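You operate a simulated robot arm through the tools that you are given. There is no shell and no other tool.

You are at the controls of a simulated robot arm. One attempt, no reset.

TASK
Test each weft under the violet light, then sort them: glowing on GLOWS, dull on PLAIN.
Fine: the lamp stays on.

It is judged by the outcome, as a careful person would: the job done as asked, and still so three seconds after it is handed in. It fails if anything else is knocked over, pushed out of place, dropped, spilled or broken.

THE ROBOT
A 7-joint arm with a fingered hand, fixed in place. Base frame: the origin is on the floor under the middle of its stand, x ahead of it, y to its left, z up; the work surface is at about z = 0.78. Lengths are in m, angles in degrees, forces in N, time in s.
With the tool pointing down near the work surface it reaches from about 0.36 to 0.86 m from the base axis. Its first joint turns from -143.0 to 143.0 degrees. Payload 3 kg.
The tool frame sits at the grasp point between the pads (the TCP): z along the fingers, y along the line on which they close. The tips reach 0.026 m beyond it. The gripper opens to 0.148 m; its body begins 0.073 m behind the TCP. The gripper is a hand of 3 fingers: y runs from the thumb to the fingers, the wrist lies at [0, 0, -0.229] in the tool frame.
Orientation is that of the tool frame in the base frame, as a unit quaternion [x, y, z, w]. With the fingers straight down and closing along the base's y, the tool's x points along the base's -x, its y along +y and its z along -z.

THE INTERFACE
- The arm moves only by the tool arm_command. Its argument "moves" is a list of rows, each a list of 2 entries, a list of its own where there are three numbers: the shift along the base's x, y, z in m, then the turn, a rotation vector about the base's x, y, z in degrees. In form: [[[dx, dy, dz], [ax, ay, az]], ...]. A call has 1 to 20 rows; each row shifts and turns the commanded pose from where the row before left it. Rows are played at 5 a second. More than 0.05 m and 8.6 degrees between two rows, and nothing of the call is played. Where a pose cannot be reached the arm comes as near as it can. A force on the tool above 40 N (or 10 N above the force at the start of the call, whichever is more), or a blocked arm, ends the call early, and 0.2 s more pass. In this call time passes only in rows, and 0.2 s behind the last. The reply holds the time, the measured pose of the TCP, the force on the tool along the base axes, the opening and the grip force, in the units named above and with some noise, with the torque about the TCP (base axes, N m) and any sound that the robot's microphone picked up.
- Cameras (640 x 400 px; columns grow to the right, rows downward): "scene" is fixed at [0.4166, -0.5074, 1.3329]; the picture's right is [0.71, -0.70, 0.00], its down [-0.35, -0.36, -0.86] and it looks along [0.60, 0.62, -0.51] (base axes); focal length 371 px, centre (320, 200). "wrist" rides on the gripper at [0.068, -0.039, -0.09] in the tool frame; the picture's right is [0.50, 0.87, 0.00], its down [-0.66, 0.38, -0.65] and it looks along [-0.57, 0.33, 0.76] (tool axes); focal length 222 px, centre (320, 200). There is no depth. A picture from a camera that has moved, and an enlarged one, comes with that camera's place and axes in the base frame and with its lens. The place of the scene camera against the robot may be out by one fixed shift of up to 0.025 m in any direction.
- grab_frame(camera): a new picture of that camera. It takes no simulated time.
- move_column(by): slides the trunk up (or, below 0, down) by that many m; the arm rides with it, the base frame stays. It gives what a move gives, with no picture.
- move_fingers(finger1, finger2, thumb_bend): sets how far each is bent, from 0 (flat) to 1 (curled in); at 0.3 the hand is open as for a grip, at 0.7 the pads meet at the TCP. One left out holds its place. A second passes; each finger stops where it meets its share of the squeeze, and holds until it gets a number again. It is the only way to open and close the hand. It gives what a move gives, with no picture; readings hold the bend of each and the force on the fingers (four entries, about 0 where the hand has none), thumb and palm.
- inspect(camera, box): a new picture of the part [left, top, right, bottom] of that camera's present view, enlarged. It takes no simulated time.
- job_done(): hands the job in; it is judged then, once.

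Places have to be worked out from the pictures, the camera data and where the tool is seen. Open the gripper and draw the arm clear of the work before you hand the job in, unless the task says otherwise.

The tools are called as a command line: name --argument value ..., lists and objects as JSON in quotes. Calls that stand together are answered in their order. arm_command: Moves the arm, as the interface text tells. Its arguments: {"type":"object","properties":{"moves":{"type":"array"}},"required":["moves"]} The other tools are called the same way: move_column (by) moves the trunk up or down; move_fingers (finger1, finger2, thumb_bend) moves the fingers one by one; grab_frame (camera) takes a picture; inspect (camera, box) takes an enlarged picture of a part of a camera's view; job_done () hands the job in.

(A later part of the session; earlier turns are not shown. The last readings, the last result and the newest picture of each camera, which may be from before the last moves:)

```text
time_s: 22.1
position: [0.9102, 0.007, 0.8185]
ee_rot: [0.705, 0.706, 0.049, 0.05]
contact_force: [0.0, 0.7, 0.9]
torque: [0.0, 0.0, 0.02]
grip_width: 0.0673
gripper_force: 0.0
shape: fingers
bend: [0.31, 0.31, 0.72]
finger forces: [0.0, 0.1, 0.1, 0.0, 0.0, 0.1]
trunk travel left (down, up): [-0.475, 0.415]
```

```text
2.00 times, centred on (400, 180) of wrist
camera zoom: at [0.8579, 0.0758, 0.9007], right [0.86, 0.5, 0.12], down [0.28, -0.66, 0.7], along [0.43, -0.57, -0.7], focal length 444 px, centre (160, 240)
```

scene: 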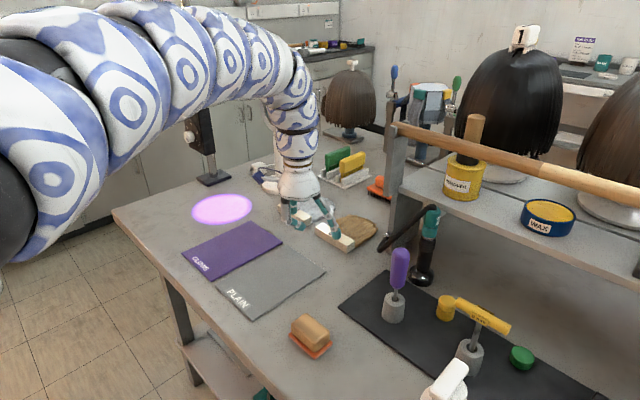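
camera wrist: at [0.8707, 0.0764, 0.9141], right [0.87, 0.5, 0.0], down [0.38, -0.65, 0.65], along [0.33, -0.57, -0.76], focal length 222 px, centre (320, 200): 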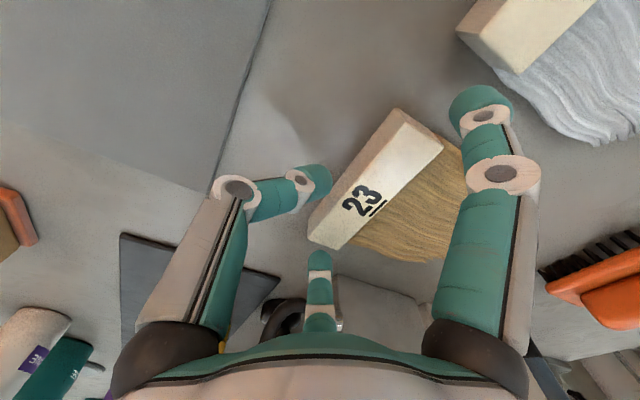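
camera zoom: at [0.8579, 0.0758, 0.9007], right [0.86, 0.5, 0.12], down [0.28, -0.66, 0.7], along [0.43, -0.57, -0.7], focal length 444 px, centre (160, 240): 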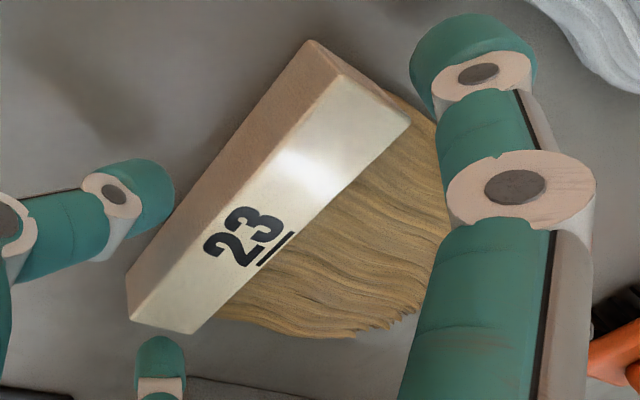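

The lean worked. Now set the thumb to 0.76 and lower to z≈0.8105.

move_fingers --finger1 0.31 --finger2 0.31 --thumb_bend 0.75

arm_command --moves '[[[0, 0.001, -0.004], [0, 0, 0]], [[0, 0, -0.004], [0, 0, 0]], [[0, 0, 0], [0, 0, 0]]]'

inspect --camera "scene" --box '[310, 200, 390, 260]'

inspect --camera "wrist" --box '[260, 80, 540, 280]'

```text
time_s: 23.1
position: [0.9085, 0.0069, 0.8177]
ee_rot: [0.706, 0.705, 0.049, 0.049]
contact_force: [0.4, 0.7, 0.5]
torque: [-0.02, 0.01, -0.01]
grip_width: 0.0648
gripper_force: 0.2
shape: fingers
bend: [0.31, 0.31, 0.75]
finger forces: [0.0, 0.0, 0.0, 0.0, 0.0, 0.0]
trunk travel left (down, up): [-0.475, 0.415]
```

```text
time_s: 23.9
position: [0.9103, 0.0098, 0.8118]
ee_rot: [0.705, 0.706, 0.048, 0.049]
contact_force: [0.3, 0.1, 0.0]
torque: [-0.02, 0.02, -0.04]
grip_width: 0.0651
gripper_force: 0.1
shape: fingers
bend: [0.31, 0.31, 0.75]
finger forces: [0.0, 0.0, 0.1, 0.1, 0.0, 0.1]
trunk travel left (down, up): [-0.475, 0.415]
```

```text
6.67 times, centred on (350, 230) of scene
camera zoom: at [0.4166, -0.5074, 1.3329], right [0.71, -0.7, 0.0], down [-0.35, -0.36, -0.86], along [0.6, 0.62, -0.51], focal length 2473 px, centre (120, 0)
```

zoom: 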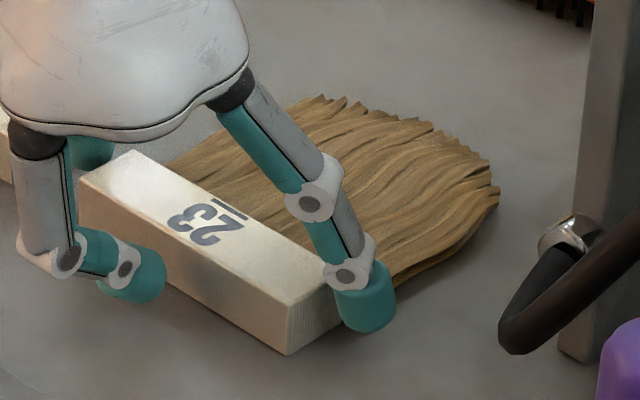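

```text
2.00 times, centred on (400, 180) of wrist
camera zoom: at [0.8583, 0.0772, 0.8936], right [0.86, 0.5, 0.12], down [0.28, -0.66, 0.7], along [0.43, -0.57, -0.7], focal length 444 px, centre (160, 240)
```

zoom: 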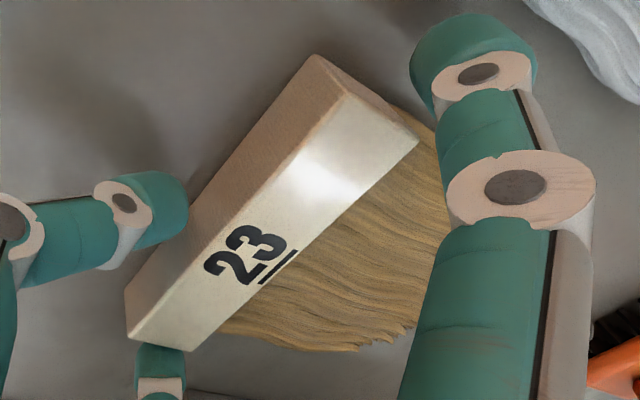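

No contact at z≈0.811. I'll close the fingers to the ends first.

move_fingers --finger1 0.365 --finger2 0.365 --thumb_bend 0.77

inspect --camera "scene" --box '[310, 200, 390, 260]'

inspect --camera "wrist" --box '[260, 80, 540, 280]'

```text
time_s: 24.9
position: [0.9089, 0.0091, 0.8111]
ee_rot: [0.705, 0.705, 0.049, 0.049]
contact_force: [-0.3, 0.3, 0.6]
torque: [-0.01, 0.0, -0.03]
grip_width: 0.0562
gripper_force: 0.6
shape: fingers
bend: [0.35, 0.35, 0.77]
finger forces: [0.5, 0.5, 0.1, 0.0, 0.1, 0.1]
trunk travel left (down, up): [-0.475, 0.415]
```

```text
6.67 times, centred on (350, 230) of scene
camera zoom: at [0.4166, -0.5074, 1.3329], right [0.71, -0.7, 0.0], down [-0.35, -0.36, -0.86], along [0.6, 0.62, -0.51], focal length 2473 px, centre (120, 0)
```

zoom: 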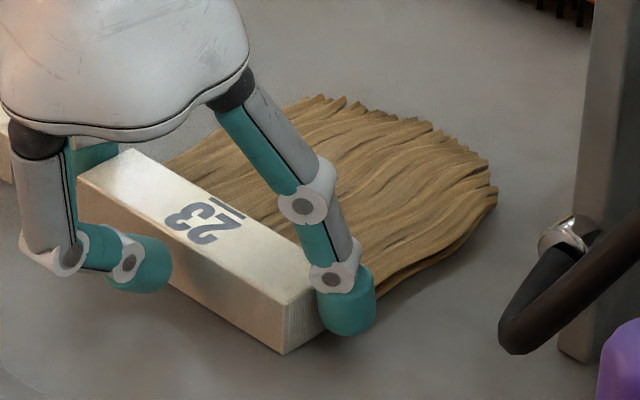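

```text
2.00 times, centred on (400, 180) of wrist
camera zoom: at [0.8585, 0.0772, 0.8937], right [0.86, 0.5, 0.12], down [0.28, -0.66, 0.7], along [0.43, -0.57, -0.7], focal length 444 px, centre (160, 240)
```

zoom: 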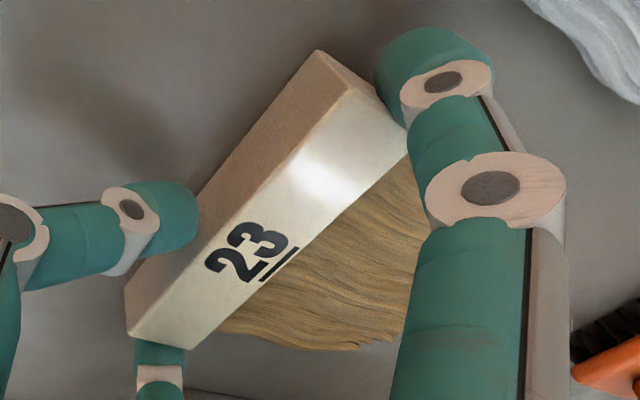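

Both fingers are evenly on the ends (0.5 N each). I'll advance the thumb on its own until it touches.

move_fingers --thumb_bend 0.8

inspect --camera "scene" --box '[310, 200, 390, 260]'

inspect --camera "wrist" --box '[260, 80, 540, 280]'

```text
time_s: 25.9
position: [0.9097, 0.0085, 0.8119]
ee_rot: [0.705, 0.706, 0.05, 0.05]
contact_force: [0.3, 0.0, 0.4]
torque: [0.03, -0.03, 0.0]
grip_width: 0.055
gripper_force: 0.5
shape: fingers
bend: [0.35, 0.35, 0.8]
finger forces: [0.6, 0.5, 0.0, 0.0, 0.0, 0.0]
trunk travel left (down, up): [-0.475, 0.415]
```

```text
6.67 times, centred on (350, 230) of scene
camera zoom: at [0.4166, -0.5074, 1.3329], right [0.71, -0.7, 0.0], down [-0.35, -0.36, -0.86], along [0.6, 0.62, -0.51], focal length 2473 px, centre (120, 0)
```

zoom: 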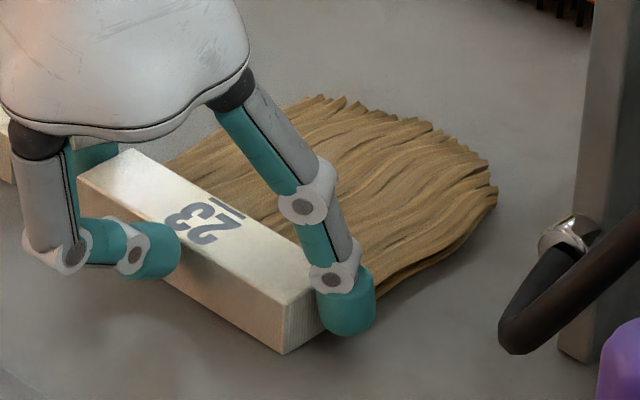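

```text
2.00 times, centred on (400, 180) of wrist
camera zoom: at [0.8585, 0.0772, 0.8937], right [0.86, 0.5, 0.12], down [0.28, -0.66, 0.7], along [0.43, -0.57, -0.7], focal length 444 px, centre (160, 240)
```

zoom: 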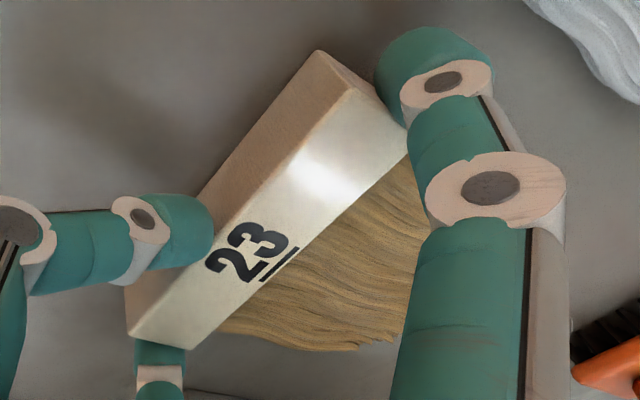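

Thumb at 0.80 still reads no force and is near the block's top edge. More lean will bring it lower against the face, so I'll reopen a little, tilt 6° more, shift +2 mm in x and settle lower.

move_fingers --finger1 0.32 --finger2 0.32 --thumb_bend 0.75

arm_command --moves '[[[0.001, 0, 0.004], [0, -3, 0]], [[0.001, 0, 0.0], [0, -3, 0]], [[0, 0, -0.003], [0, 0, 0]], [[0, 0, 0], [0, 0, 0]]]'

inspect --camera "scene" --box '[310, 200, 390, 260]'

inspect --camera "wrist" --box '[260, 80, 540, 280]'

```text
time_s: 26.9
position: [0.9083, 0.0086, 0.8112]
ee_rot: [0.705, 0.705, 0.049, 0.049]
contact_force: [0.6, 0.0, -0.5]
torque: [-0.03, -0.01, -0.02]
grip_width: 0.0629
gripper_force: 0.0
shape: fingers
bend: [0.32, 0.32, 0.75]
finger forces: [0.0, 0.0, 0.0, 0.0, 0.0, 0.1]
trunk travel left (down, up): [-0.475, 0.415]
```

```text
time_s: 27.9
position: [0.9124, 0.0095, 0.813]
ee_rot: [0.702, 0.702, 0.085, 0.086]
contact_force: [0.6, 0.5, 0.7]
torque: [-0.02, 0.02, 0.02]
grip_width: 0.0628
gripper_force: 0.1
shape: fingers
bend: [0.32, 0.32, 0.75]
finger forces: [0.0, 0.1, 0.0, 0.0, 0.0, 0.0]
trunk travel left (down, up): [-0.475, 0.415]
```

```text
6.67 times, centred on (350, 230) of scene
camera zoom: at [0.4166, -0.5074, 1.3329], right [0.71, -0.7, 0.0], down [-0.35, -0.36, -0.86], along [0.6, 0.62, -0.51], focal length 2473 px, centre (120, 0)
```

zoom: 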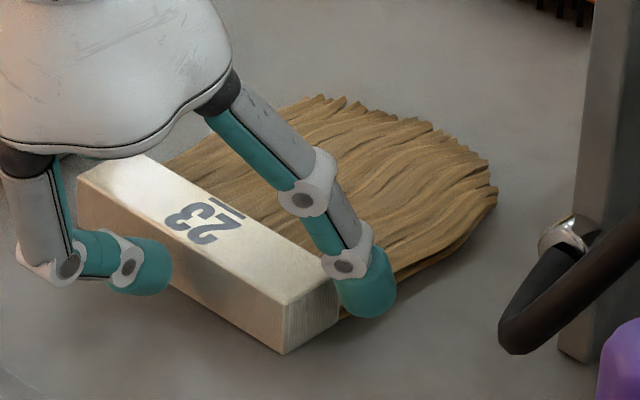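

```text
2.00 times, centred on (400, 180) of wrist
camera zoom: at [0.8518, 0.0776, 0.8885], right [0.84, 0.5, 0.21], down [0.21, -0.66, 0.73], along [0.5, -0.57, -0.66], focal length 444 px, centre (160, 240)
```

zoom: 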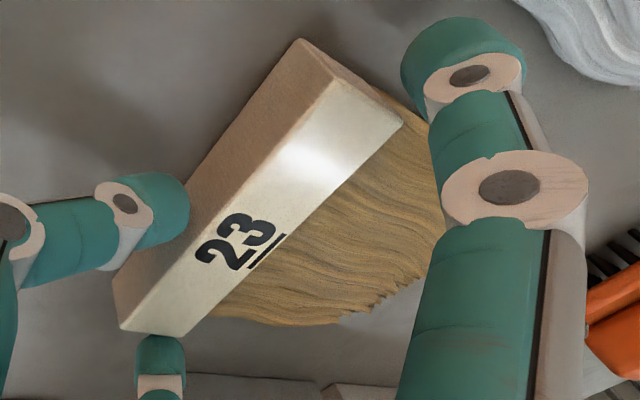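

I'll curl the thumb slightly to keep it off the table, then lower about 6 mm.

move_fingers --thumb_bend 0.775

arm_command --moves '[[[0, 0, -0.003], [0, 0, 0]], [[0, 0, -0.003], [0, 0, 0]], [[0, 0, 0], [0, 0, 0]]]'

move_fingers --finger1 0.365 --finger2 0.365 --thumb_bend 0.79

inspect --camera "scene" --box '[310, 200, 390, 260]'

inspect --camera "wrist" --box '[260, 80, 540, 280]'

```text
time_s: 28.9
position: [0.9114, 0.0087, 0.8129]
ee_rot: [0.702, 0.702, 0.086, 0.085]
contact_force: [-0.5, -0.3, 0.2]
torque: [0.0, -0.01, -0.01]
grip_width: 0.0616
gripper_force: 0.2
shape: fingers
bend: [0.32, 0.32, 0.77]
finger forces: [0.0, 0.0, 0.1, 0.1, 0.0, 0.0]
trunk travel left (down, up): [-0.475, 0.415]
```

```text
time_s: 29.7
position: [0.9101, 0.0087, 0.806]
ee_rot: [0.702, 0.702, 0.086, 0.085]
contact_force: [-0.8, -0.1, 0.1]
torque: [0.01, -0.02, 0.02]
grip_width: 0.0618
gripper_force: 0.1
shape: fingers
bend: [0.32, 0.32, 0.77]
finger forces: [0.0, 0.1, 0.0, 0.1, 0.0, 0.1]
trunk travel left (down, up): [-0.475, 0.415]
```

```text
time_s: 30.7
position: [0.9111, 0.0094, 0.8057]
ee_rot: [0.702, 0.702, 0.086, 0.085]
contact_force: [-0.3, 0.1, 0.6]
torque: [0.0, -0.01, 0.0]
grip_width: 0.0554
gripper_force: 0.7
shape: fingers
bend: [0.35, 0.35, 0.79]
finger forces: [0.4, 0.5, 0.0, 0.0, 0.0, 0.0]
trunk travel left (down, up): [-0.475, 0.415]
```

```text
6.67 times, centred on (350, 230) of scene
camera zoom: at [0.4166, -0.5074, 1.3329], right [0.71, -0.7, 0.0], down [-0.35, -0.36, -0.86], along [0.6, 0.62, -0.51], focal length 2473 px, centre (120, 0)
```

zoom: 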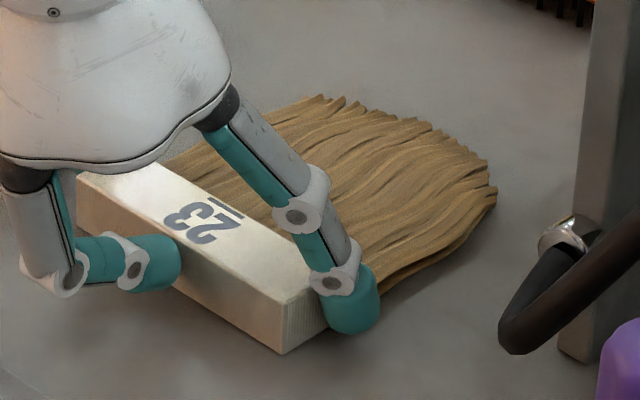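

```text
2.00 times, centred on (400, 180) of wrist
camera zoom: at [0.8514, 0.0777, 0.8827], right [0.84, 0.5, 0.21], down [0.21, -0.66, 0.73], along [0.5, -0.57, -0.66], focal length 444 px, centre (160, 240)
```

zoom: 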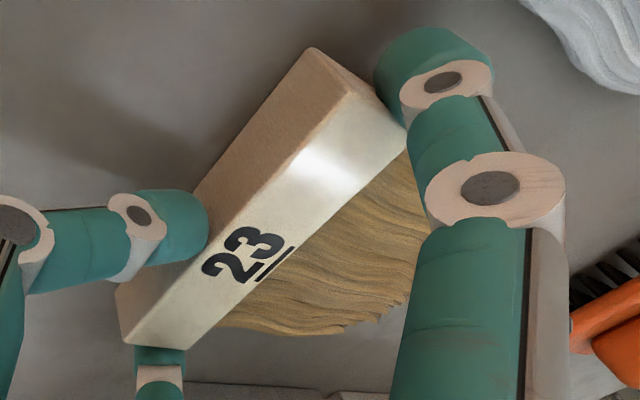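

The thumb tip now sits in front of the face at mid-height. I'll press it in a little.

move_fingers --thumb_bend 0.82

inspect --camera "scene" --box '[310, 200, 390, 260]'

inspect --camera "wrist" --box '[260, 80, 540, 280]'

```text
time_s: 31.7
position: [0.9097, 0.0092, 0.8057]
ee_rot: [0.702, 0.702, 0.085, 0.086]
contact_force: [-0.8, -0.3, 0.6]
torque: [-0.01, -0.01, 0.02]
grip_width: 0.0547
gripper_force: 0.8
shape: fingers
bend: [0.35, 0.35, 0.81]
finger forces: [0.6, 0.6, 0.1, 0.1, 0.8, 0.0]
trunk travel left (down, up): [-0.475, 0.415]
```

```text
6.67 times, centred on (350, 230) of scene
camera zoom: at [0.4166, -0.5074, 1.3329], right [0.71, -0.7, 0.0], down [-0.35, -0.36, -0.86], along [0.6, 0.62, -0.51], focal length 2473 px, centre (120, 0)
```

zoom: 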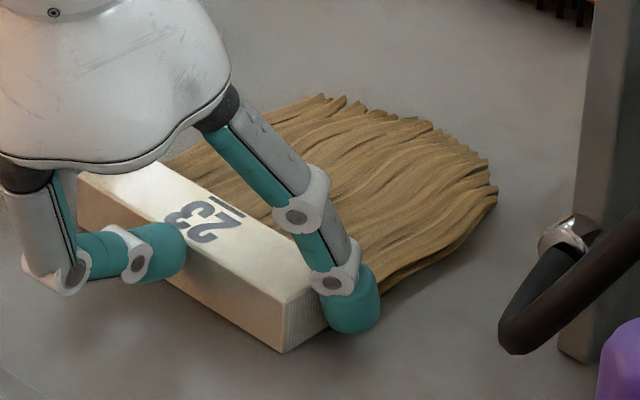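

```text
2.00 times, centred on (400, 180) of wrist
camera zoom: at [0.8514, 0.0776, 0.8827], right [0.84, 0.5, 0.21], down [0.21, -0.66, 0.73], along [0.5, -0.57, -0.66], focal length 444 px, centre (160, 240)
```

zoom: 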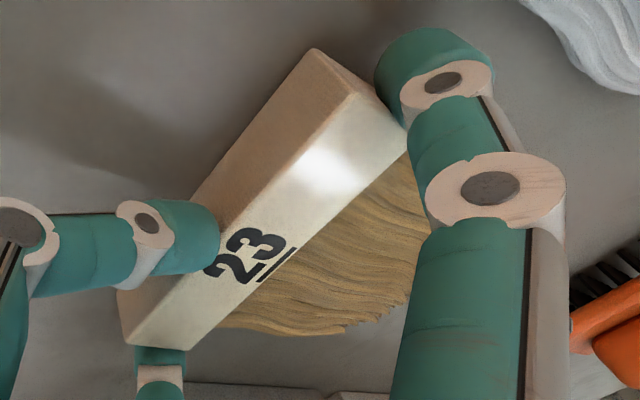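

Three-point contact is made: 0.6, 0.6 and 0.8 N. I'll firm up the grip in balance.

move_fingers --finger1 0.42 --finger2 0.42 --thumb_bend 0.84

inspect --camera "scene" --box '[310, 200, 390, 260]'

inspect --camera "wrist" --box '[260, 80, 540, 280]'

```text
time_s: 32.7
position: [0.9106, 0.0101, 0.8057]
ee_rot: [0.702, 0.702, 0.086, 0.086]
contact_force: [1.1, 0.1, 1.8]
torque: [-0.01, -0.07, 0.02]
grip_width: 0.0534
gripper_force: 6.4
shape: fingers
bend: [0.36, 0.36, 0.83]
finger forces: [4.6, 4.6, 0.0, 0.0, 2.9, 0.1]
trunk travel left (down, up): [-0.475, 0.415]
```

```text
6.67 times, centred on (350, 230) of scene
camera zoom: at [0.4166, -0.5074, 1.3329], right [0.71, -0.7, 0.0], down [-0.35, -0.36, -0.86], along [0.6, 0.62, -0.51], focal length 2473 px, centre (120, 0)
```

zoom: 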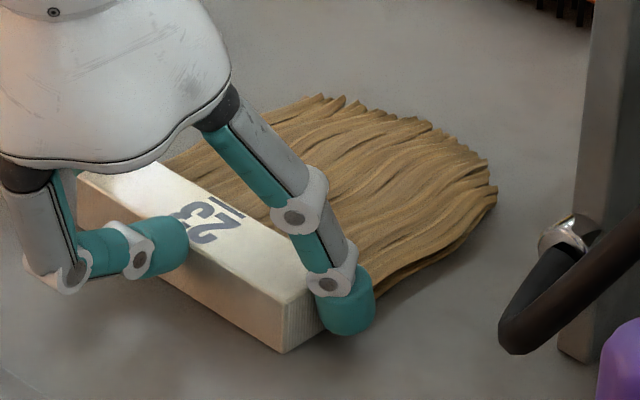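

```text
2.00 times, centred on (400, 180) of wrist
camera zoom: at [0.8514, 0.0776, 0.8828], right [0.84, 0.5, 0.21], down [0.21, -0.66, 0.73], along [0.5, -0.57, -0.66], focal length 444 px, centre (160, 240)
```

zoom: 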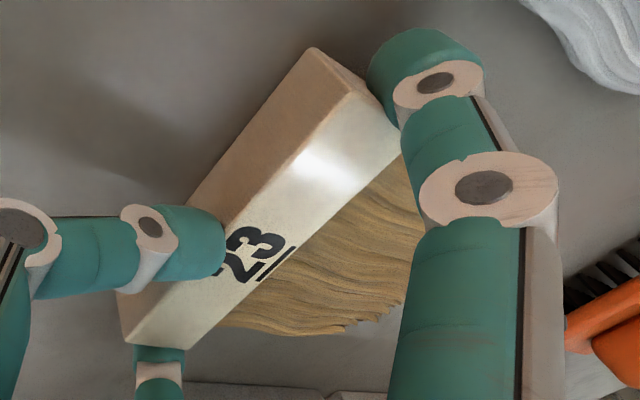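

The grip is balanced at 4.6 / 4.6 / 2.9 N. I'll do a small test lift of 1 cm and look.

arm_command --moves '[[[0, 0, 0.003], [0, 0, 0]], [[0, 0, 0.003], [0, 0, 0]], [[0, 0, 0.004], [0, 0, 0]], [[0, 0, 0], [0, 0, 0]]]'

inspect --camera "scene" --box '[310, 200, 390, 260]'

grab_frame --camera "wrist"

```text
time_s: 33.7
position: [0.9103, 0.0104, 0.8169]
ee_rot: [0.701, 0.702, 0.087, 0.086]
contact_force: [-0.3, 0.0, -0.4]
torque: [0.04, 0.04, 0.0]
grip_width: 0.0532
gripper_force: 6.8
shape: fingers
bend: [0.36, 0.36, 0.83]
finger forces: [5.0, 5.0, 0.0, 0.1, 4.3, 0.0]
trunk travel left (down, up): [-0.475, 0.415]
```

```text
6.67 times, centred on (350, 230) of scene
camera zoom: at [0.4166, -0.5074, 1.3329], right [0.71, -0.7, 0.0], down [-0.35, -0.36, -0.86], along [0.6, 0.62, -0.51], focal length 2473 px, centre (120, 0)
```

zoom: 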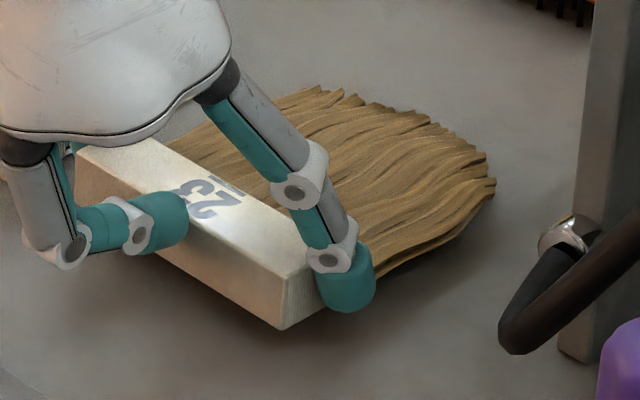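

```text
taken
camera wrist: at [0.8516, 0.078, 0.8931], right [0.84, 0.5, 0.21], down [0.21, -0.66, 0.73], along [0.5, -0.57, -0.66], focal length 222 px, centre (320, 200)
```

wrist: 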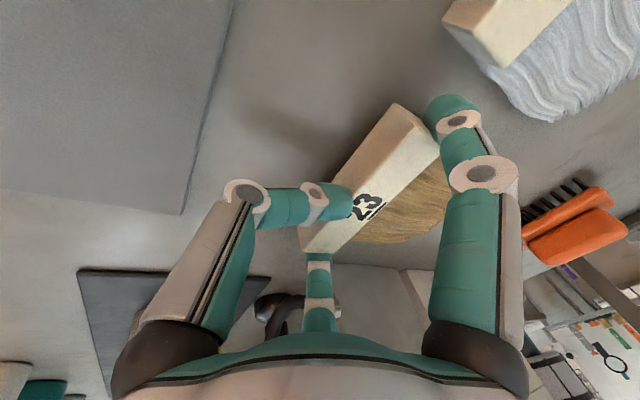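

The weft is lifted cleanly at 5.0 / 5.0 / 4.3 N. I'll raise it to about z=0.85 and draw it back to x≈0.72, clear of weft 21, before going sideways to the light.

arm_command --moves '[[[0, 0, 0.008], [0, 0, 0]], [[0, 0, 0.012], [0, 0, 0]], [[0, 0, 0.012], [0, 0, 0]], [[-0.01, 0, 0.003], [0, 0, 0]], [[-0.018, 0, 0], [0, 0, 0]], [[-0.02, 0, 0], [0, 0, 0]], [[-0.02, 0, 0], [0, 0, 0]], [[-0.02, 0, 0], [0, 0, 0]], [[-0.02, 0, 0], [0, 0, 0]], [[-0.02, 0, 0], [0, 0, 0]], [[-0.02, 0, 0], [0, 0, 0]], [[-0.02, 0, 0], [0, 0, 0]], [[-0.012, 0, 0], [0, 0, 0]], [[-0.008, 0, 0], [0, 0, 0]], [[0, 0, 0], [0, 0, 0]]]'

grab_frame --camera "scene"

grab_frame --camera "wrist"

```text
time_s: 36.9
position: [0.853, 0.0493, 0.8133]
ee_rot: [0.702, 0.702, 0.085, 0.086]
contact_force: [-0.4, -0.6, -0.2]
torque: [0.02, 0.01, 0.0]
grip_width: 0.053
gripper_force: 6.6
shape: fingers
bend: [0.37, 0.36, 0.83]
finger forces: [4.8, 4.8, 0.0, 0.1, 3.7, 0.0]
out of reach, approached as far as the arm can: row 6, 7, 8, 9, 10, 11, 12, 13, 14
trunk travel left (down, up): [-0.475, 0.415]
```

```text
taken
```

scene: 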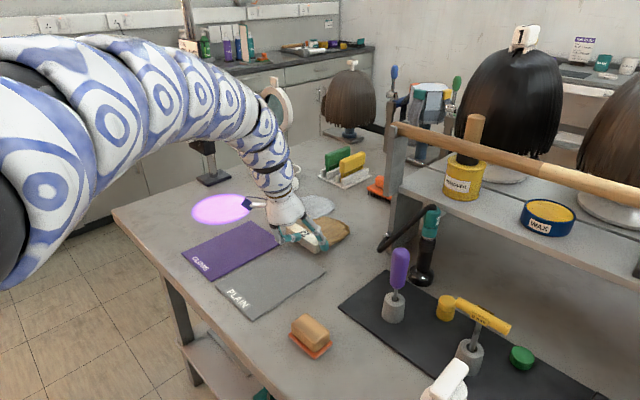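

```text
taken
camera wrist: at [0.7945, 0.1182, 0.8898], right [0.84, 0.5, 0.21], down [0.21, -0.65, 0.73], along [0.5, -0.57, -0.66], focal length 222 px, centre (320, 200)
```

wrist: 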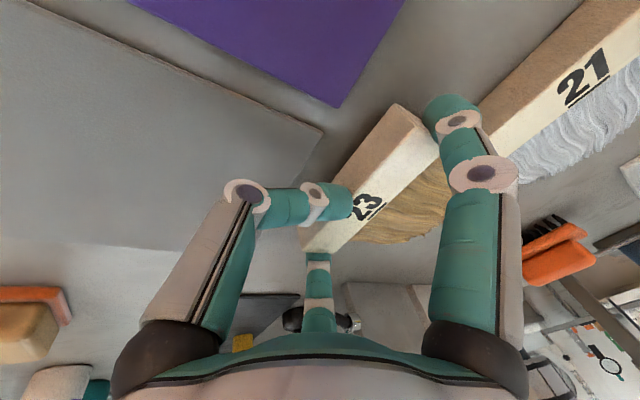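

The arm hit its limit pulling back at this trunk height and drifted in +y to (0.853, 0.049, 0.813), though it touched nothing and the grip still holds. I'll raise the trunk so there is clearance, then retry from a friendlier arm posture.

move_column --by 0.1

grab_frame --camera "scene"

grab_frame --camera "wrist"

```text
time_s: 38.2
position: [0.8545, 0.05, 0.9124]
ee_rot: [0.702, 0.702, 0.085, 0.085]
contact_force: [0.4, 0.5, 0.0]
torque: [0.0, 0.06, 0.03]
grip_width: 0.053
gripper_force: 6.8
shape: fingers
bend: [0.37, 0.36, 0.83]
finger forces: [4.9, 4.8, 0.1, 0.0, 4.3, 0.1]
trunk travel left (down, up): [-0.575, 0.315]
```

```text
taken
```

scene: 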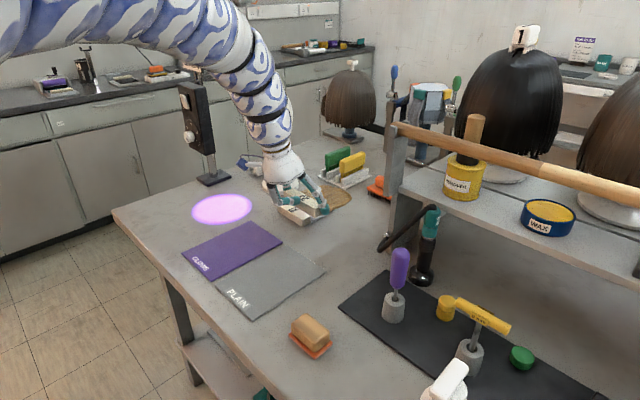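

```text
taken
camera wrist: at [0.7948, 0.1181, 0.9897], right [0.84, 0.5, 0.21], down [0.21, -0.65, 0.73], along [0.5, -0.57, -0.66], focal length 222 px, centre (320, 200)
```

wrist: 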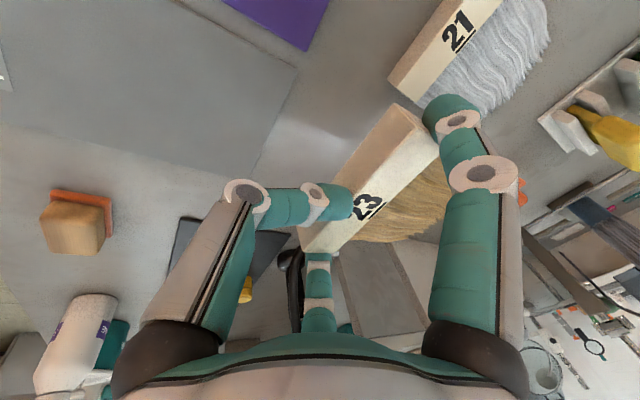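

At z=0.912 there is ample clearance. I'll test a short pull-back combined with a slight arm lowering to see whether the posture now allows it.

arm_command --moves '[[[-0.01, 0, -0.01], [0, 0, 0]], [[-0.015, 0, -0.01], [0, 0, 0]], [[-0.015, 0, -0.01], [0, 0, 0]], [[0, 0, 0], [0, 0, 0]]]'

```text
time_s: 39.2
position: [0.8346, 0.0569, 0.8749]
ee_rot: [0.702, 0.702, 0.084, 0.085]
contact_force: [0.5, 0.2, 0.7]
torque: [0.0, 0.04, -0.01]
grip_width: 0.0527
gripper_force: 7.1
shape: fingers
bend: [0.37, 0.36, 0.83]
finger forces: [4.9, 5.0, 0.0, 0.0, 4.2, 0.0]
out of reach, approached as far as the arm can: row 1, 2, 3
trunk travel left (down, up): [-0.575, 0.315]
```

It is still limited, but moving toward +y and lower seems to ease it. I'm well above weft 21 (bottom of 23 at about 0.85), so I'll test a small +y step.

arm_command --moves '[[[0, 0.015, 0.0], [0, 0, 0]], [[0, 0.02, 0.0], [0, 0, 0]], [[0, 0.02, 0.0], [0, 0, 0]], [[0, 0, 0], [0, 0, 0]]]'

grab_frame --camera "scene"

```text
time_s: 40.2
position: [0.8374, 0.1125, 0.8727]
ee_rot: [0.702, 0.702, 0.085, 0.085]
contact_force: [-0.9, 0.4, -0.2]
torque: [0.0, 0.01, 0.03]
grip_width: 0.0531
gripper_force: 6.5
shape: fingers
bend: [0.37, 0.36, 0.83]
finger forces: [4.9, 5.0, 0.0, 0.1, 4.0, 0.0]
trunk travel left (down, up): [-0.575, 0.315]
```

```text
taken
```

scene: 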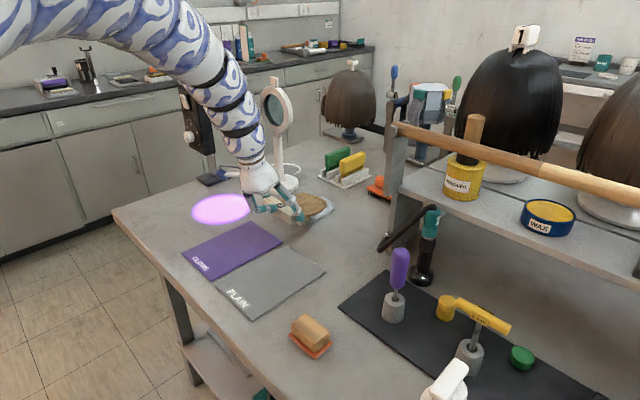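

+y is reachable. Now I'll go diagonally, −x with +y.

arm_command --moves '[[[-0.015, 0.012, 0.0], [0, 0, 0]], [[-0.015, 0.012, 0.0], [0, 0, 0]], [[-0.015, 0.012, 0.0], [0, 0, 0]], [[-0.015, 0.012, 0.0], [0, 0, 0]], [[0, 0, 0], [0, 0, 0]]]'

```text
time_s: 41.4
position: [0.7815, 0.1634, 0.87]
ee_rot: [0.702, 0.701, 0.085, 0.086]
contact_force: [1.4, -0.8, -0.4]
torque: [0.03, 0.03, -0.02]
grip_width: 0.0529
gripper_force: 6.6
shape: fingers
bend: [0.37, 0.36, 0.83]
finger forces: [5.0, 4.9, 0.0, 0.0, 4.0, 0.1]
out of reach, approached as far as the arm can: row 4
trunk travel left (down, up): [-0.575, 0.315]
```

Progress: (0.78, 0.163). I'll continue mainly in +y, then in −x, toward (0.722, 0.33).

arm_command --moves '[[[0, 0.02, 0.0], [0, 0, 0]], [[-0.004, 0.022, 0.0], [0, 0, 0]], [[-0.008, 0.022, 0.0], [0, 0, 0]], [[-0.012, 0.022, 0.0], [0, 0, 0]], [[-0.012, 0.022, 0.0], [0, 0, 0]], [[-0.012, 0.022, 0.0], [0, 0, 0]], [[-0.01, 0.02, 0.0], [0, 0, 0]], [[0, 0.015, 0], [0, 0, 0]], [[0, 0, 0], [0, 0, 0]]]'

grab_frame --camera "scene"

grab_frame --camera "wrist"

```text
time_s: 43.4
position: [0.7232, 0.3266, 0.8696]
ee_rot: [0.702, 0.702, 0.085, 0.085]
contact_force: [0.3, -0.4, 0.5]
torque: [-0.01, 0.04, 0.03]
grip_width: 0.0528
gripper_force: 6.5
shape: fingers
bend: [0.37, 0.37, 0.83]
finger forces: [4.9, 4.9, 0.0, 0.1, 3.8, 0.1]
trunk travel left (down, up): [-0.575, 0.315]
```

```text
taken
```

scene: 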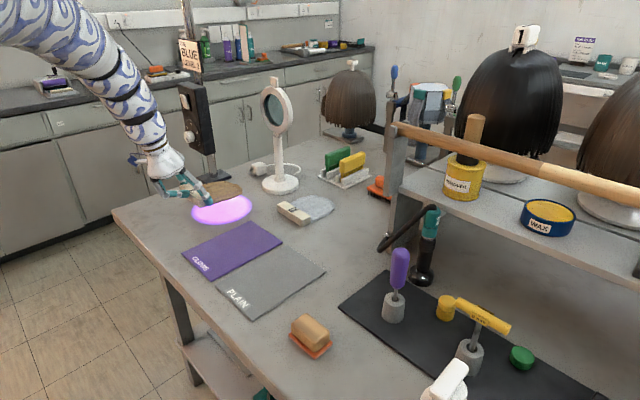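

```text
taken
camera wrist: at [0.6636, 0.3967, 0.9475], right [0.84, 0.5, 0.21], down [0.21, -0.65, 0.73], along [0.5, -0.57, -0.66], focal length 222 px, centre (320, 200)
```

wrist: 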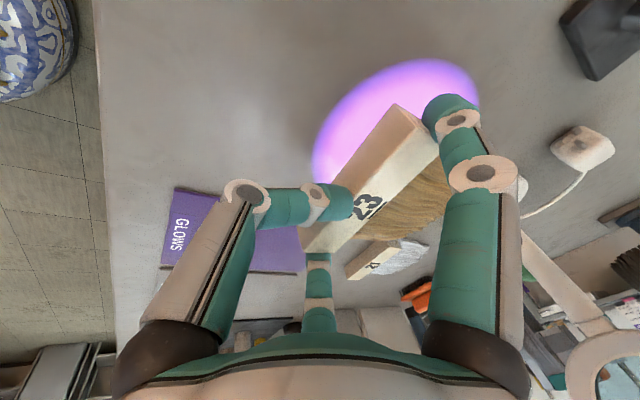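

Weft 23 is now above the light pool, held about 6 cm up. I'll lower it into the light near the table and look.

arm_command --moves '[[[0, 0, -0.012], [0, 0, 0]], [[0, 0, -0.012], [0, 0, 0]], [[0, 0, -0.012], [0, 0, 0]], [[0, 0, -0.012], [0, 0, 0]], [[0, 0, 0], [0, 0, 0]]]'

grab_frame --camera "wrist"

inspect --camera "scene" --box '[130, 130, 290, 250]'

```text
time_s: 44.6
position: [0.7227, 0.3282, 0.8232]
ee_rot: [0.702, 0.702, 0.086, 0.086]
contact_force: [-0.6, 0.5, 0.2]
torque: [0.01, 0.05, -0.03]
grip_width: 0.0532
gripper_force: 7.2
shape: fingers
bend: [0.37, 0.37, 0.84]
finger forces: [5.0, 4.9, 0.0, 0.0, 3.8, 0.1]
trunk travel left (down, up): [-0.575, 0.315]
```

```text
taken
camera wrist: at [0.6629, 0.3969, 0.9002], right [0.84, 0.5, 0.21], down [0.21, -0.65, 0.73], along [0.5, -0.57, -0.66], focal length 222 px, centre (320, 200)
```

wrist: 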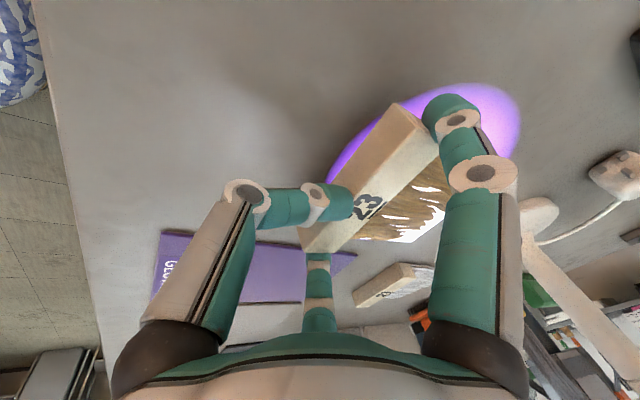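

```text
3.33 times, centred on (210, 190) of scene
camera zoom: at [0.4166, -0.5074, 1.3329], right [0.71, -0.7, 0.0], down [-0.35, -0.36, -0.86], along [0.6, 0.62, -0.51], focal length 1236 px, centre (687, 233)
```

zoom: 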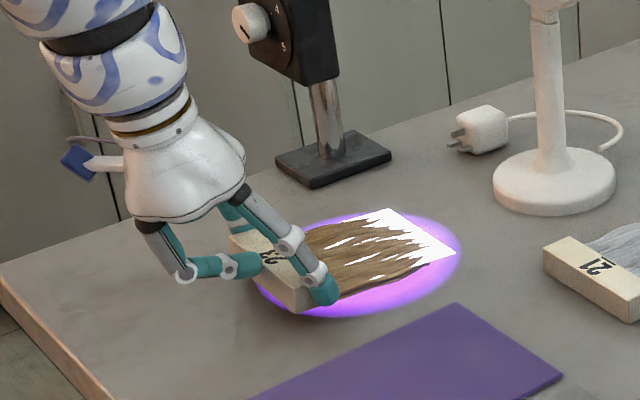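

In the pool, bright white patches have appeared on weft 23's hair. I'll zoom in and then lower a bit more to be sure it's the weft glowing.

inspect --camera "scene" --box '[180, 170, 260, 220]'

inspect --camera "wrist" --box '[330, 120, 530, 260]'

arm_command --moves '[[[0, 0, -0.005], [0, 0, 0]], [[0, 0, -0.005], [0, 0, 0]], [[0, 0, 0], [0, 0, 0]]]'

inspect --camera "scene" --box '[180, 170, 260, 220]'

grab_frame --camera "wrist"

```text
8.00 times, centred on (220, 195) of scene
camera zoom: at [0.4166, -0.5074, 1.3329], right [0.71, -0.7, 0.0], down [-0.35, -0.36, -0.86], along [0.6, 0.62, -0.51], focal length 2968 px, centre (1120, 240)
```

zoom: 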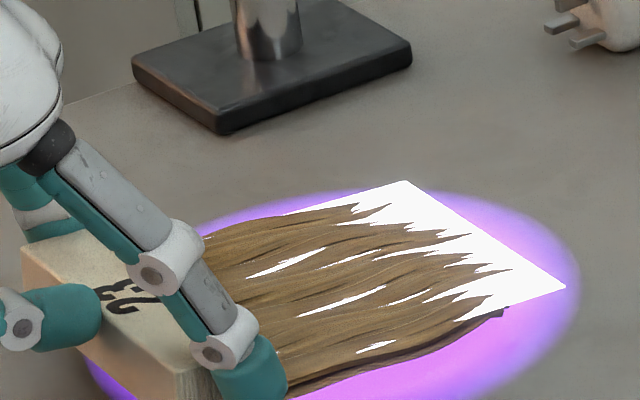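

```text
2.86 times, centred on (430, 190) of wrist
camera zoom: at [0.6629, 0.3969, 0.9002], right [0.84, 0.5, 0.21], down [0.21, -0.65, 0.73], along [0.5, -0.57, -0.66], focal length 635 px, centre (6, 229)
```

zoom: 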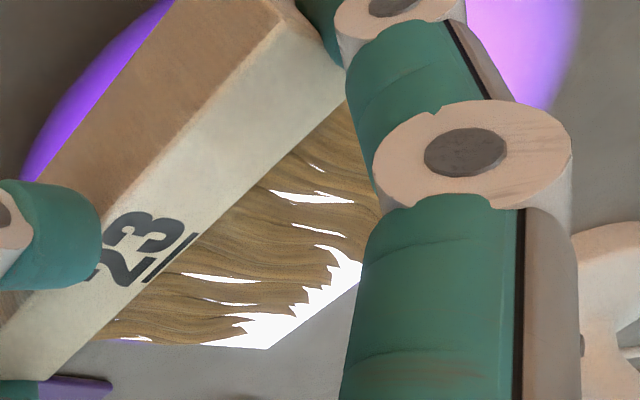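

```text
time_s: 45.4
position: [0.723, 0.3282, 0.813]
ee_rot: [0.702, 0.702, 0.084, 0.086]
contact_force: [0.5, 0.4, -0.9]
torque: [0.04, 0.01, -0.01]
grip_width: 0.053
gripper_force: 6.1
shape: fingers
bend: [0.37, 0.37, 0.83]
finger forces: [4.9, 5.0, 0.1, 0.1, 3.1, 0.1]
trunk travel left (down, up): [-0.575, 0.315]
```

```text
8.00 times, centred on (220, 195) of scene
camera zoom: at [0.4166, -0.5074, 1.3329], right [0.71, -0.7, 0.0], down [-0.35, -0.36, -0.86], along [0.6, 0.62, -0.51], focal length 2968 px, centre (1120, 240)
```

zoom: 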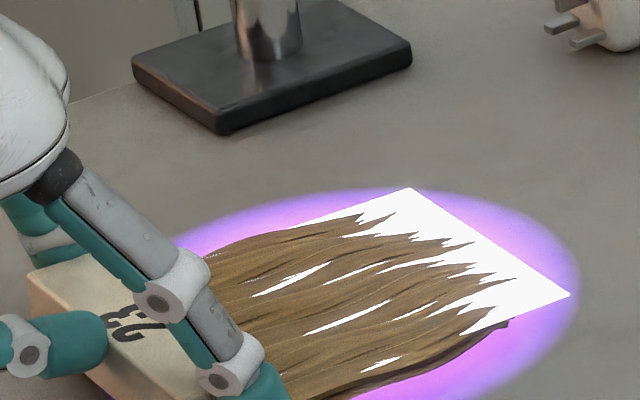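

```text
taken
camera wrist: at [0.6632, 0.3969, 0.89], right [0.84, 0.5, 0.21], down [0.21, -0.65, 0.73], along [0.5, -0.57, -0.66], focal length 222 px, centre (320, 200)
```

wrist: 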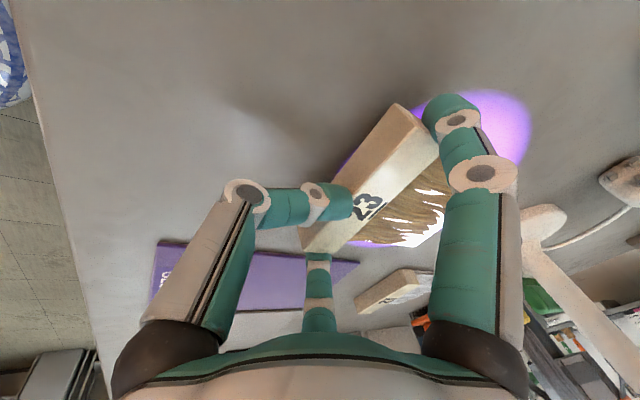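

Weft 23 shows a bright white glow on its hair, so it counts as glowing and goes on GLOWS (x 0.65–0.85, y 0.09–0.225). To make the nearer placement reachable I'll raise the trunk back up, then bring the arm down.

move_column --by 0.1

arm_command --moves '[[[0, 0, -0.01], [0, 0, 0]], [[0, 0, -0.015], [0, 0, 0]], [[0, 0, -0.015], [0, 0, 0]], [[0, 0, -0.01], [0, 0, 0]], [[0, 0, 0], [0, 0, 0]]]'

grab_frame --camera "scene"

```text
time_s: 46.7
position: [0.7224, 0.329, 0.9134]
ee_rot: [0.702, 0.702, 0.085, 0.086]
contact_force: [0.2, -0.3, -1.2]
torque: [0.02, 0.06, -0.01]
grip_width: 0.0528
gripper_force: 7.1
shape: fingers
bend: [0.37, 0.37, 0.84]
finger forces: [4.9, 4.9, 0.0, 0.0, 3.8, 0.0]
trunk travel left (down, up): [-0.675, 0.215]
```

```text
time_s: 47.9
position: [0.7205, 0.3273, 0.862]
ee_rot: [0.702, 0.702, 0.086, 0.086]
contact_force: [0.4, -0.4, -0.9]
torque: [0.0, 0.04, -0.01]
grip_width: 0.0529
gripper_force: 7.3
shape: fingers
bend: [0.37, 0.37, 0.84]
finger forces: [5.1, 4.9, 0.0, 0.1, 3.8, 0.0]
trunk travel left (down, up): [-0.675, 0.215]
```

```text
taken
```

scene: 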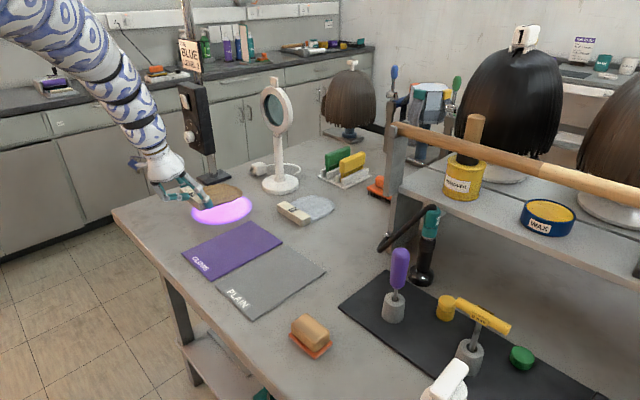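

Out of the light the white glow disappears, as expected. Raise the trunk another 0.05 with the arm lowered to match, then head diagonally to the GLOWS mat at a safe height.

move_column --by 0.05

arm_command --moves '[[[0, 0, -0.01], [0, 0, 0]], [[0, -0.01, -0.015], [0, 0, 0]], [[0, -0.02, -0.015], [0, 0, 0]], [[-0.006, -0.02, -0.01], [0, 0, 0]], [[-0.008, -0.02, 0], [0, 0, 0]], [[-0.008, -0.02, 0], [0, 0, 0]], [[-0.008, -0.02, 0], [0, 0, 0]], [[0, 0, 0], [0, 0, 0]]]'

```text
time_s: 48.9
position: [0.7205, 0.3282, 0.9132]
ee_rot: [0.703, 0.701, 0.086, 0.086]
contact_force: [-0.4, 0.4, -1.5]
torque: [-0.02, 0.04, 0.01]
grip_width: 0.0529
gripper_force: 7.0
shape: fingers
bend: [0.37, 0.37, 0.84]
finger forces: [5.0, 4.8, 0.0, 0.0, 3.8, 0.0]
trunk travel left (down, up): [-0.725, 0.165]
```

```text
time_s: 50.7
position: [0.6919, 0.2178, 0.8615]
ee_rot: [0.702, 0.702, 0.085, 0.085]
contact_force: [0.1, 0.4, -0.4]
torque: [0.04, 0.02, 0.02]
grip_width: 0.0529
gripper_force: 6.8
shape: fingers
bend: [0.37, 0.37, 0.84]
finger forces: [5.0, 4.8, 0.0, 0.0, 3.5, 0.0]
trunk travel left (down, up): [-0.725, 0.165]
```

The limits are gone at this trunk height. Continue to above the GLOWS mat at TCP (0.667, 0.155).

arm_command --moves '[[[-0.008, -0.02, 0], [0, 0, 0]], [[-0.008, -0.02, 0], [0, 0, 0]], [[-0.005, -0.015, 0], [0, 0, 0]], [[-0.003, -0.008, 0], [0, 0, 0]], [[0, 0, 0], [0, 0, 0]]]'

grab_frame --camera "scene"

grab_frame --camera "wrist"

```text
time_s: 51.9
position: [0.6681, 0.1546, 0.8611]
ee_rot: [0.703, 0.701, 0.084, 0.085]
contact_force: [1.1, -0.4, 0.1]
torque: [-0.02, 0.03, -0.05]
grip_width: 0.0529
gripper_force: 6.8
shape: fingers
bend: [0.37, 0.37, 0.84]
finger forces: [4.8, 4.8, 0.0, 0.0, 3.4, 0.1]
trunk travel left (down, up): [-0.725, 0.165]
```

```text
taken
```

scene: 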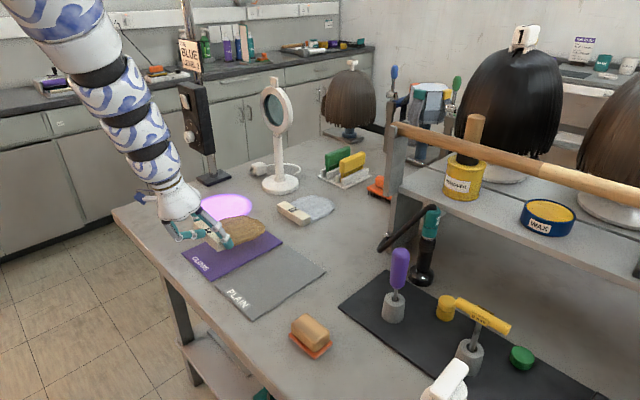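

```text
taken
camera wrist: at [0.6093, 0.2235, 0.9382], right [0.84, 0.5, 0.2], down [0.21, -0.65, 0.73], along [0.5, -0.57, -0.66], focal length 222 px, centre (320, 200)
```

wrist: 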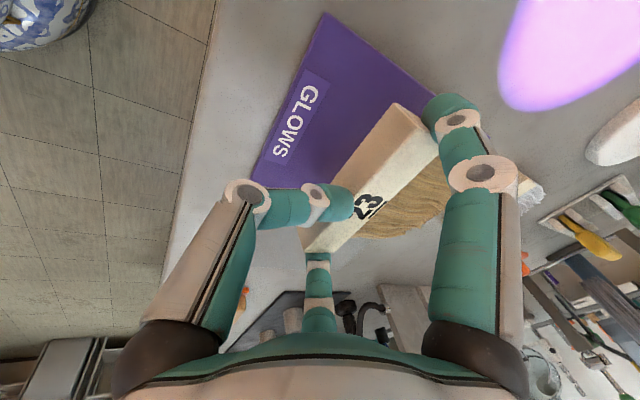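

Alignment over GLOWS looks good (mat y 0.094–0.225, block centre ≈0.157). I'll nudge +2 mm in y and lower most of the way.

arm_command --moves '[[[0, 0.002, -0.01], [0, 0, 0]], [[0, 0, -0.013], [0, 0, 0]], [[0, 0, -0.012], [0, 0, 0]], [[0, 0, -0.008], [0, 0, 0]], [[0, 0, -0.004], [0, 0, 0]], [[0, 0, 0], [0, 0, 0]]]'

inspect --camera "scene" --box '[160, 190, 320, 290]'

```text
time_s: 53.3
position: [0.6663, 0.1562, 0.8171]
ee_rot: [0.702, 0.702, 0.085, 0.086]
contact_force: [-0.3, 0.0, 0.5]
torque: [0.03, -0.1, 0.03]
grip_width: 0.0531
gripper_force: 5.9
shape: fingers
bend: [0.37, 0.37, 0.83]
finger forces: [4.9, 4.8, 0.0, 0.1, 2.7, 0.1]
trunk travel left (down, up): [-0.725, 0.165]
```

```text
4.00 times, centred on (240, 240) of scene
camera zoom: at [0.4166, -0.5074, 1.3329], right [0.71, -0.7, 0.0], down [-0.35, -0.36, -0.86], along [0.6, 0.62, -0.51], focal length 1484 px, centre (640, 40)
```

zoom: 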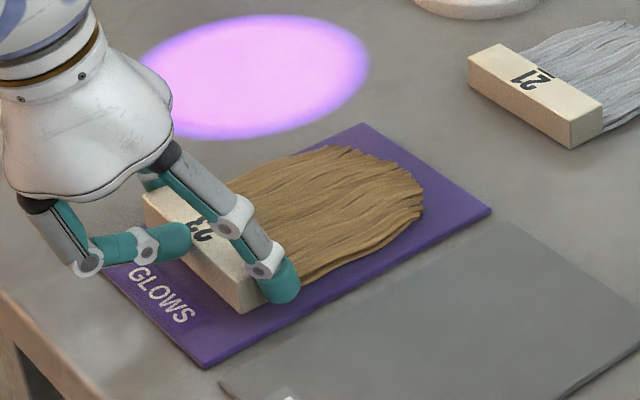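

Hair is beginning to touch the mat (thumb force easing, small torque). I'll lower gently the last few mm.

arm_command --moves '[[[0, 0, -0.003], [0, 0, 0]], [[0, 0, -0.0025], [0, 0, 0]], [[0, 0, -0.002], [0, 0, 0]], [[0, 0, 0], [0, 0, 0]]]'

inspect --camera "scene" --box '[180, 210, 280, 275]'

```text
time_s: 54.3
position: [0.6649, 0.157, 0.8095]
ee_rot: [0.702, 0.702, 0.085, 0.087]
contact_force: [-3.0, -1.6, 9.4]
torque: [-0.02, -0.28, -0.05]
grip_width: 0.0531
gripper_force: 7.6
shape: fingers
bend: [0.37, 0.37, 0.85]
finger forces: [4.3, 5.3, 0.0, 0.0, 5.5, 0.0]
trunk travel left (down, up): [-0.725, 0.165]
```

```text
6.15 times, centred on (230, 242) of scene
camera zoom: at [0.4166, -0.5074, 1.3329], right [0.71, -0.7, 0.0], down [-0.35, -0.36, -0.86], along [0.6, 0.62, -0.51], focal length 2283 px, centre (874, -62)
```

zoom: 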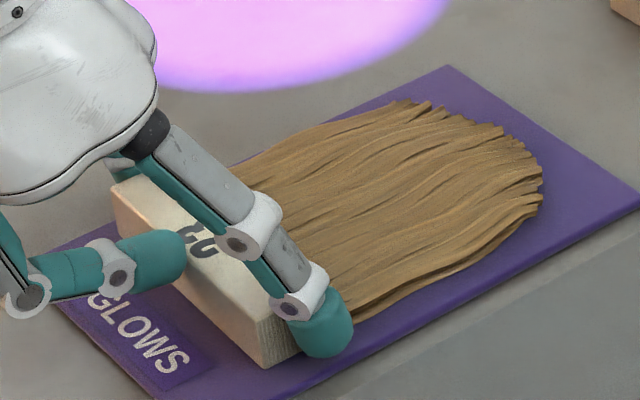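

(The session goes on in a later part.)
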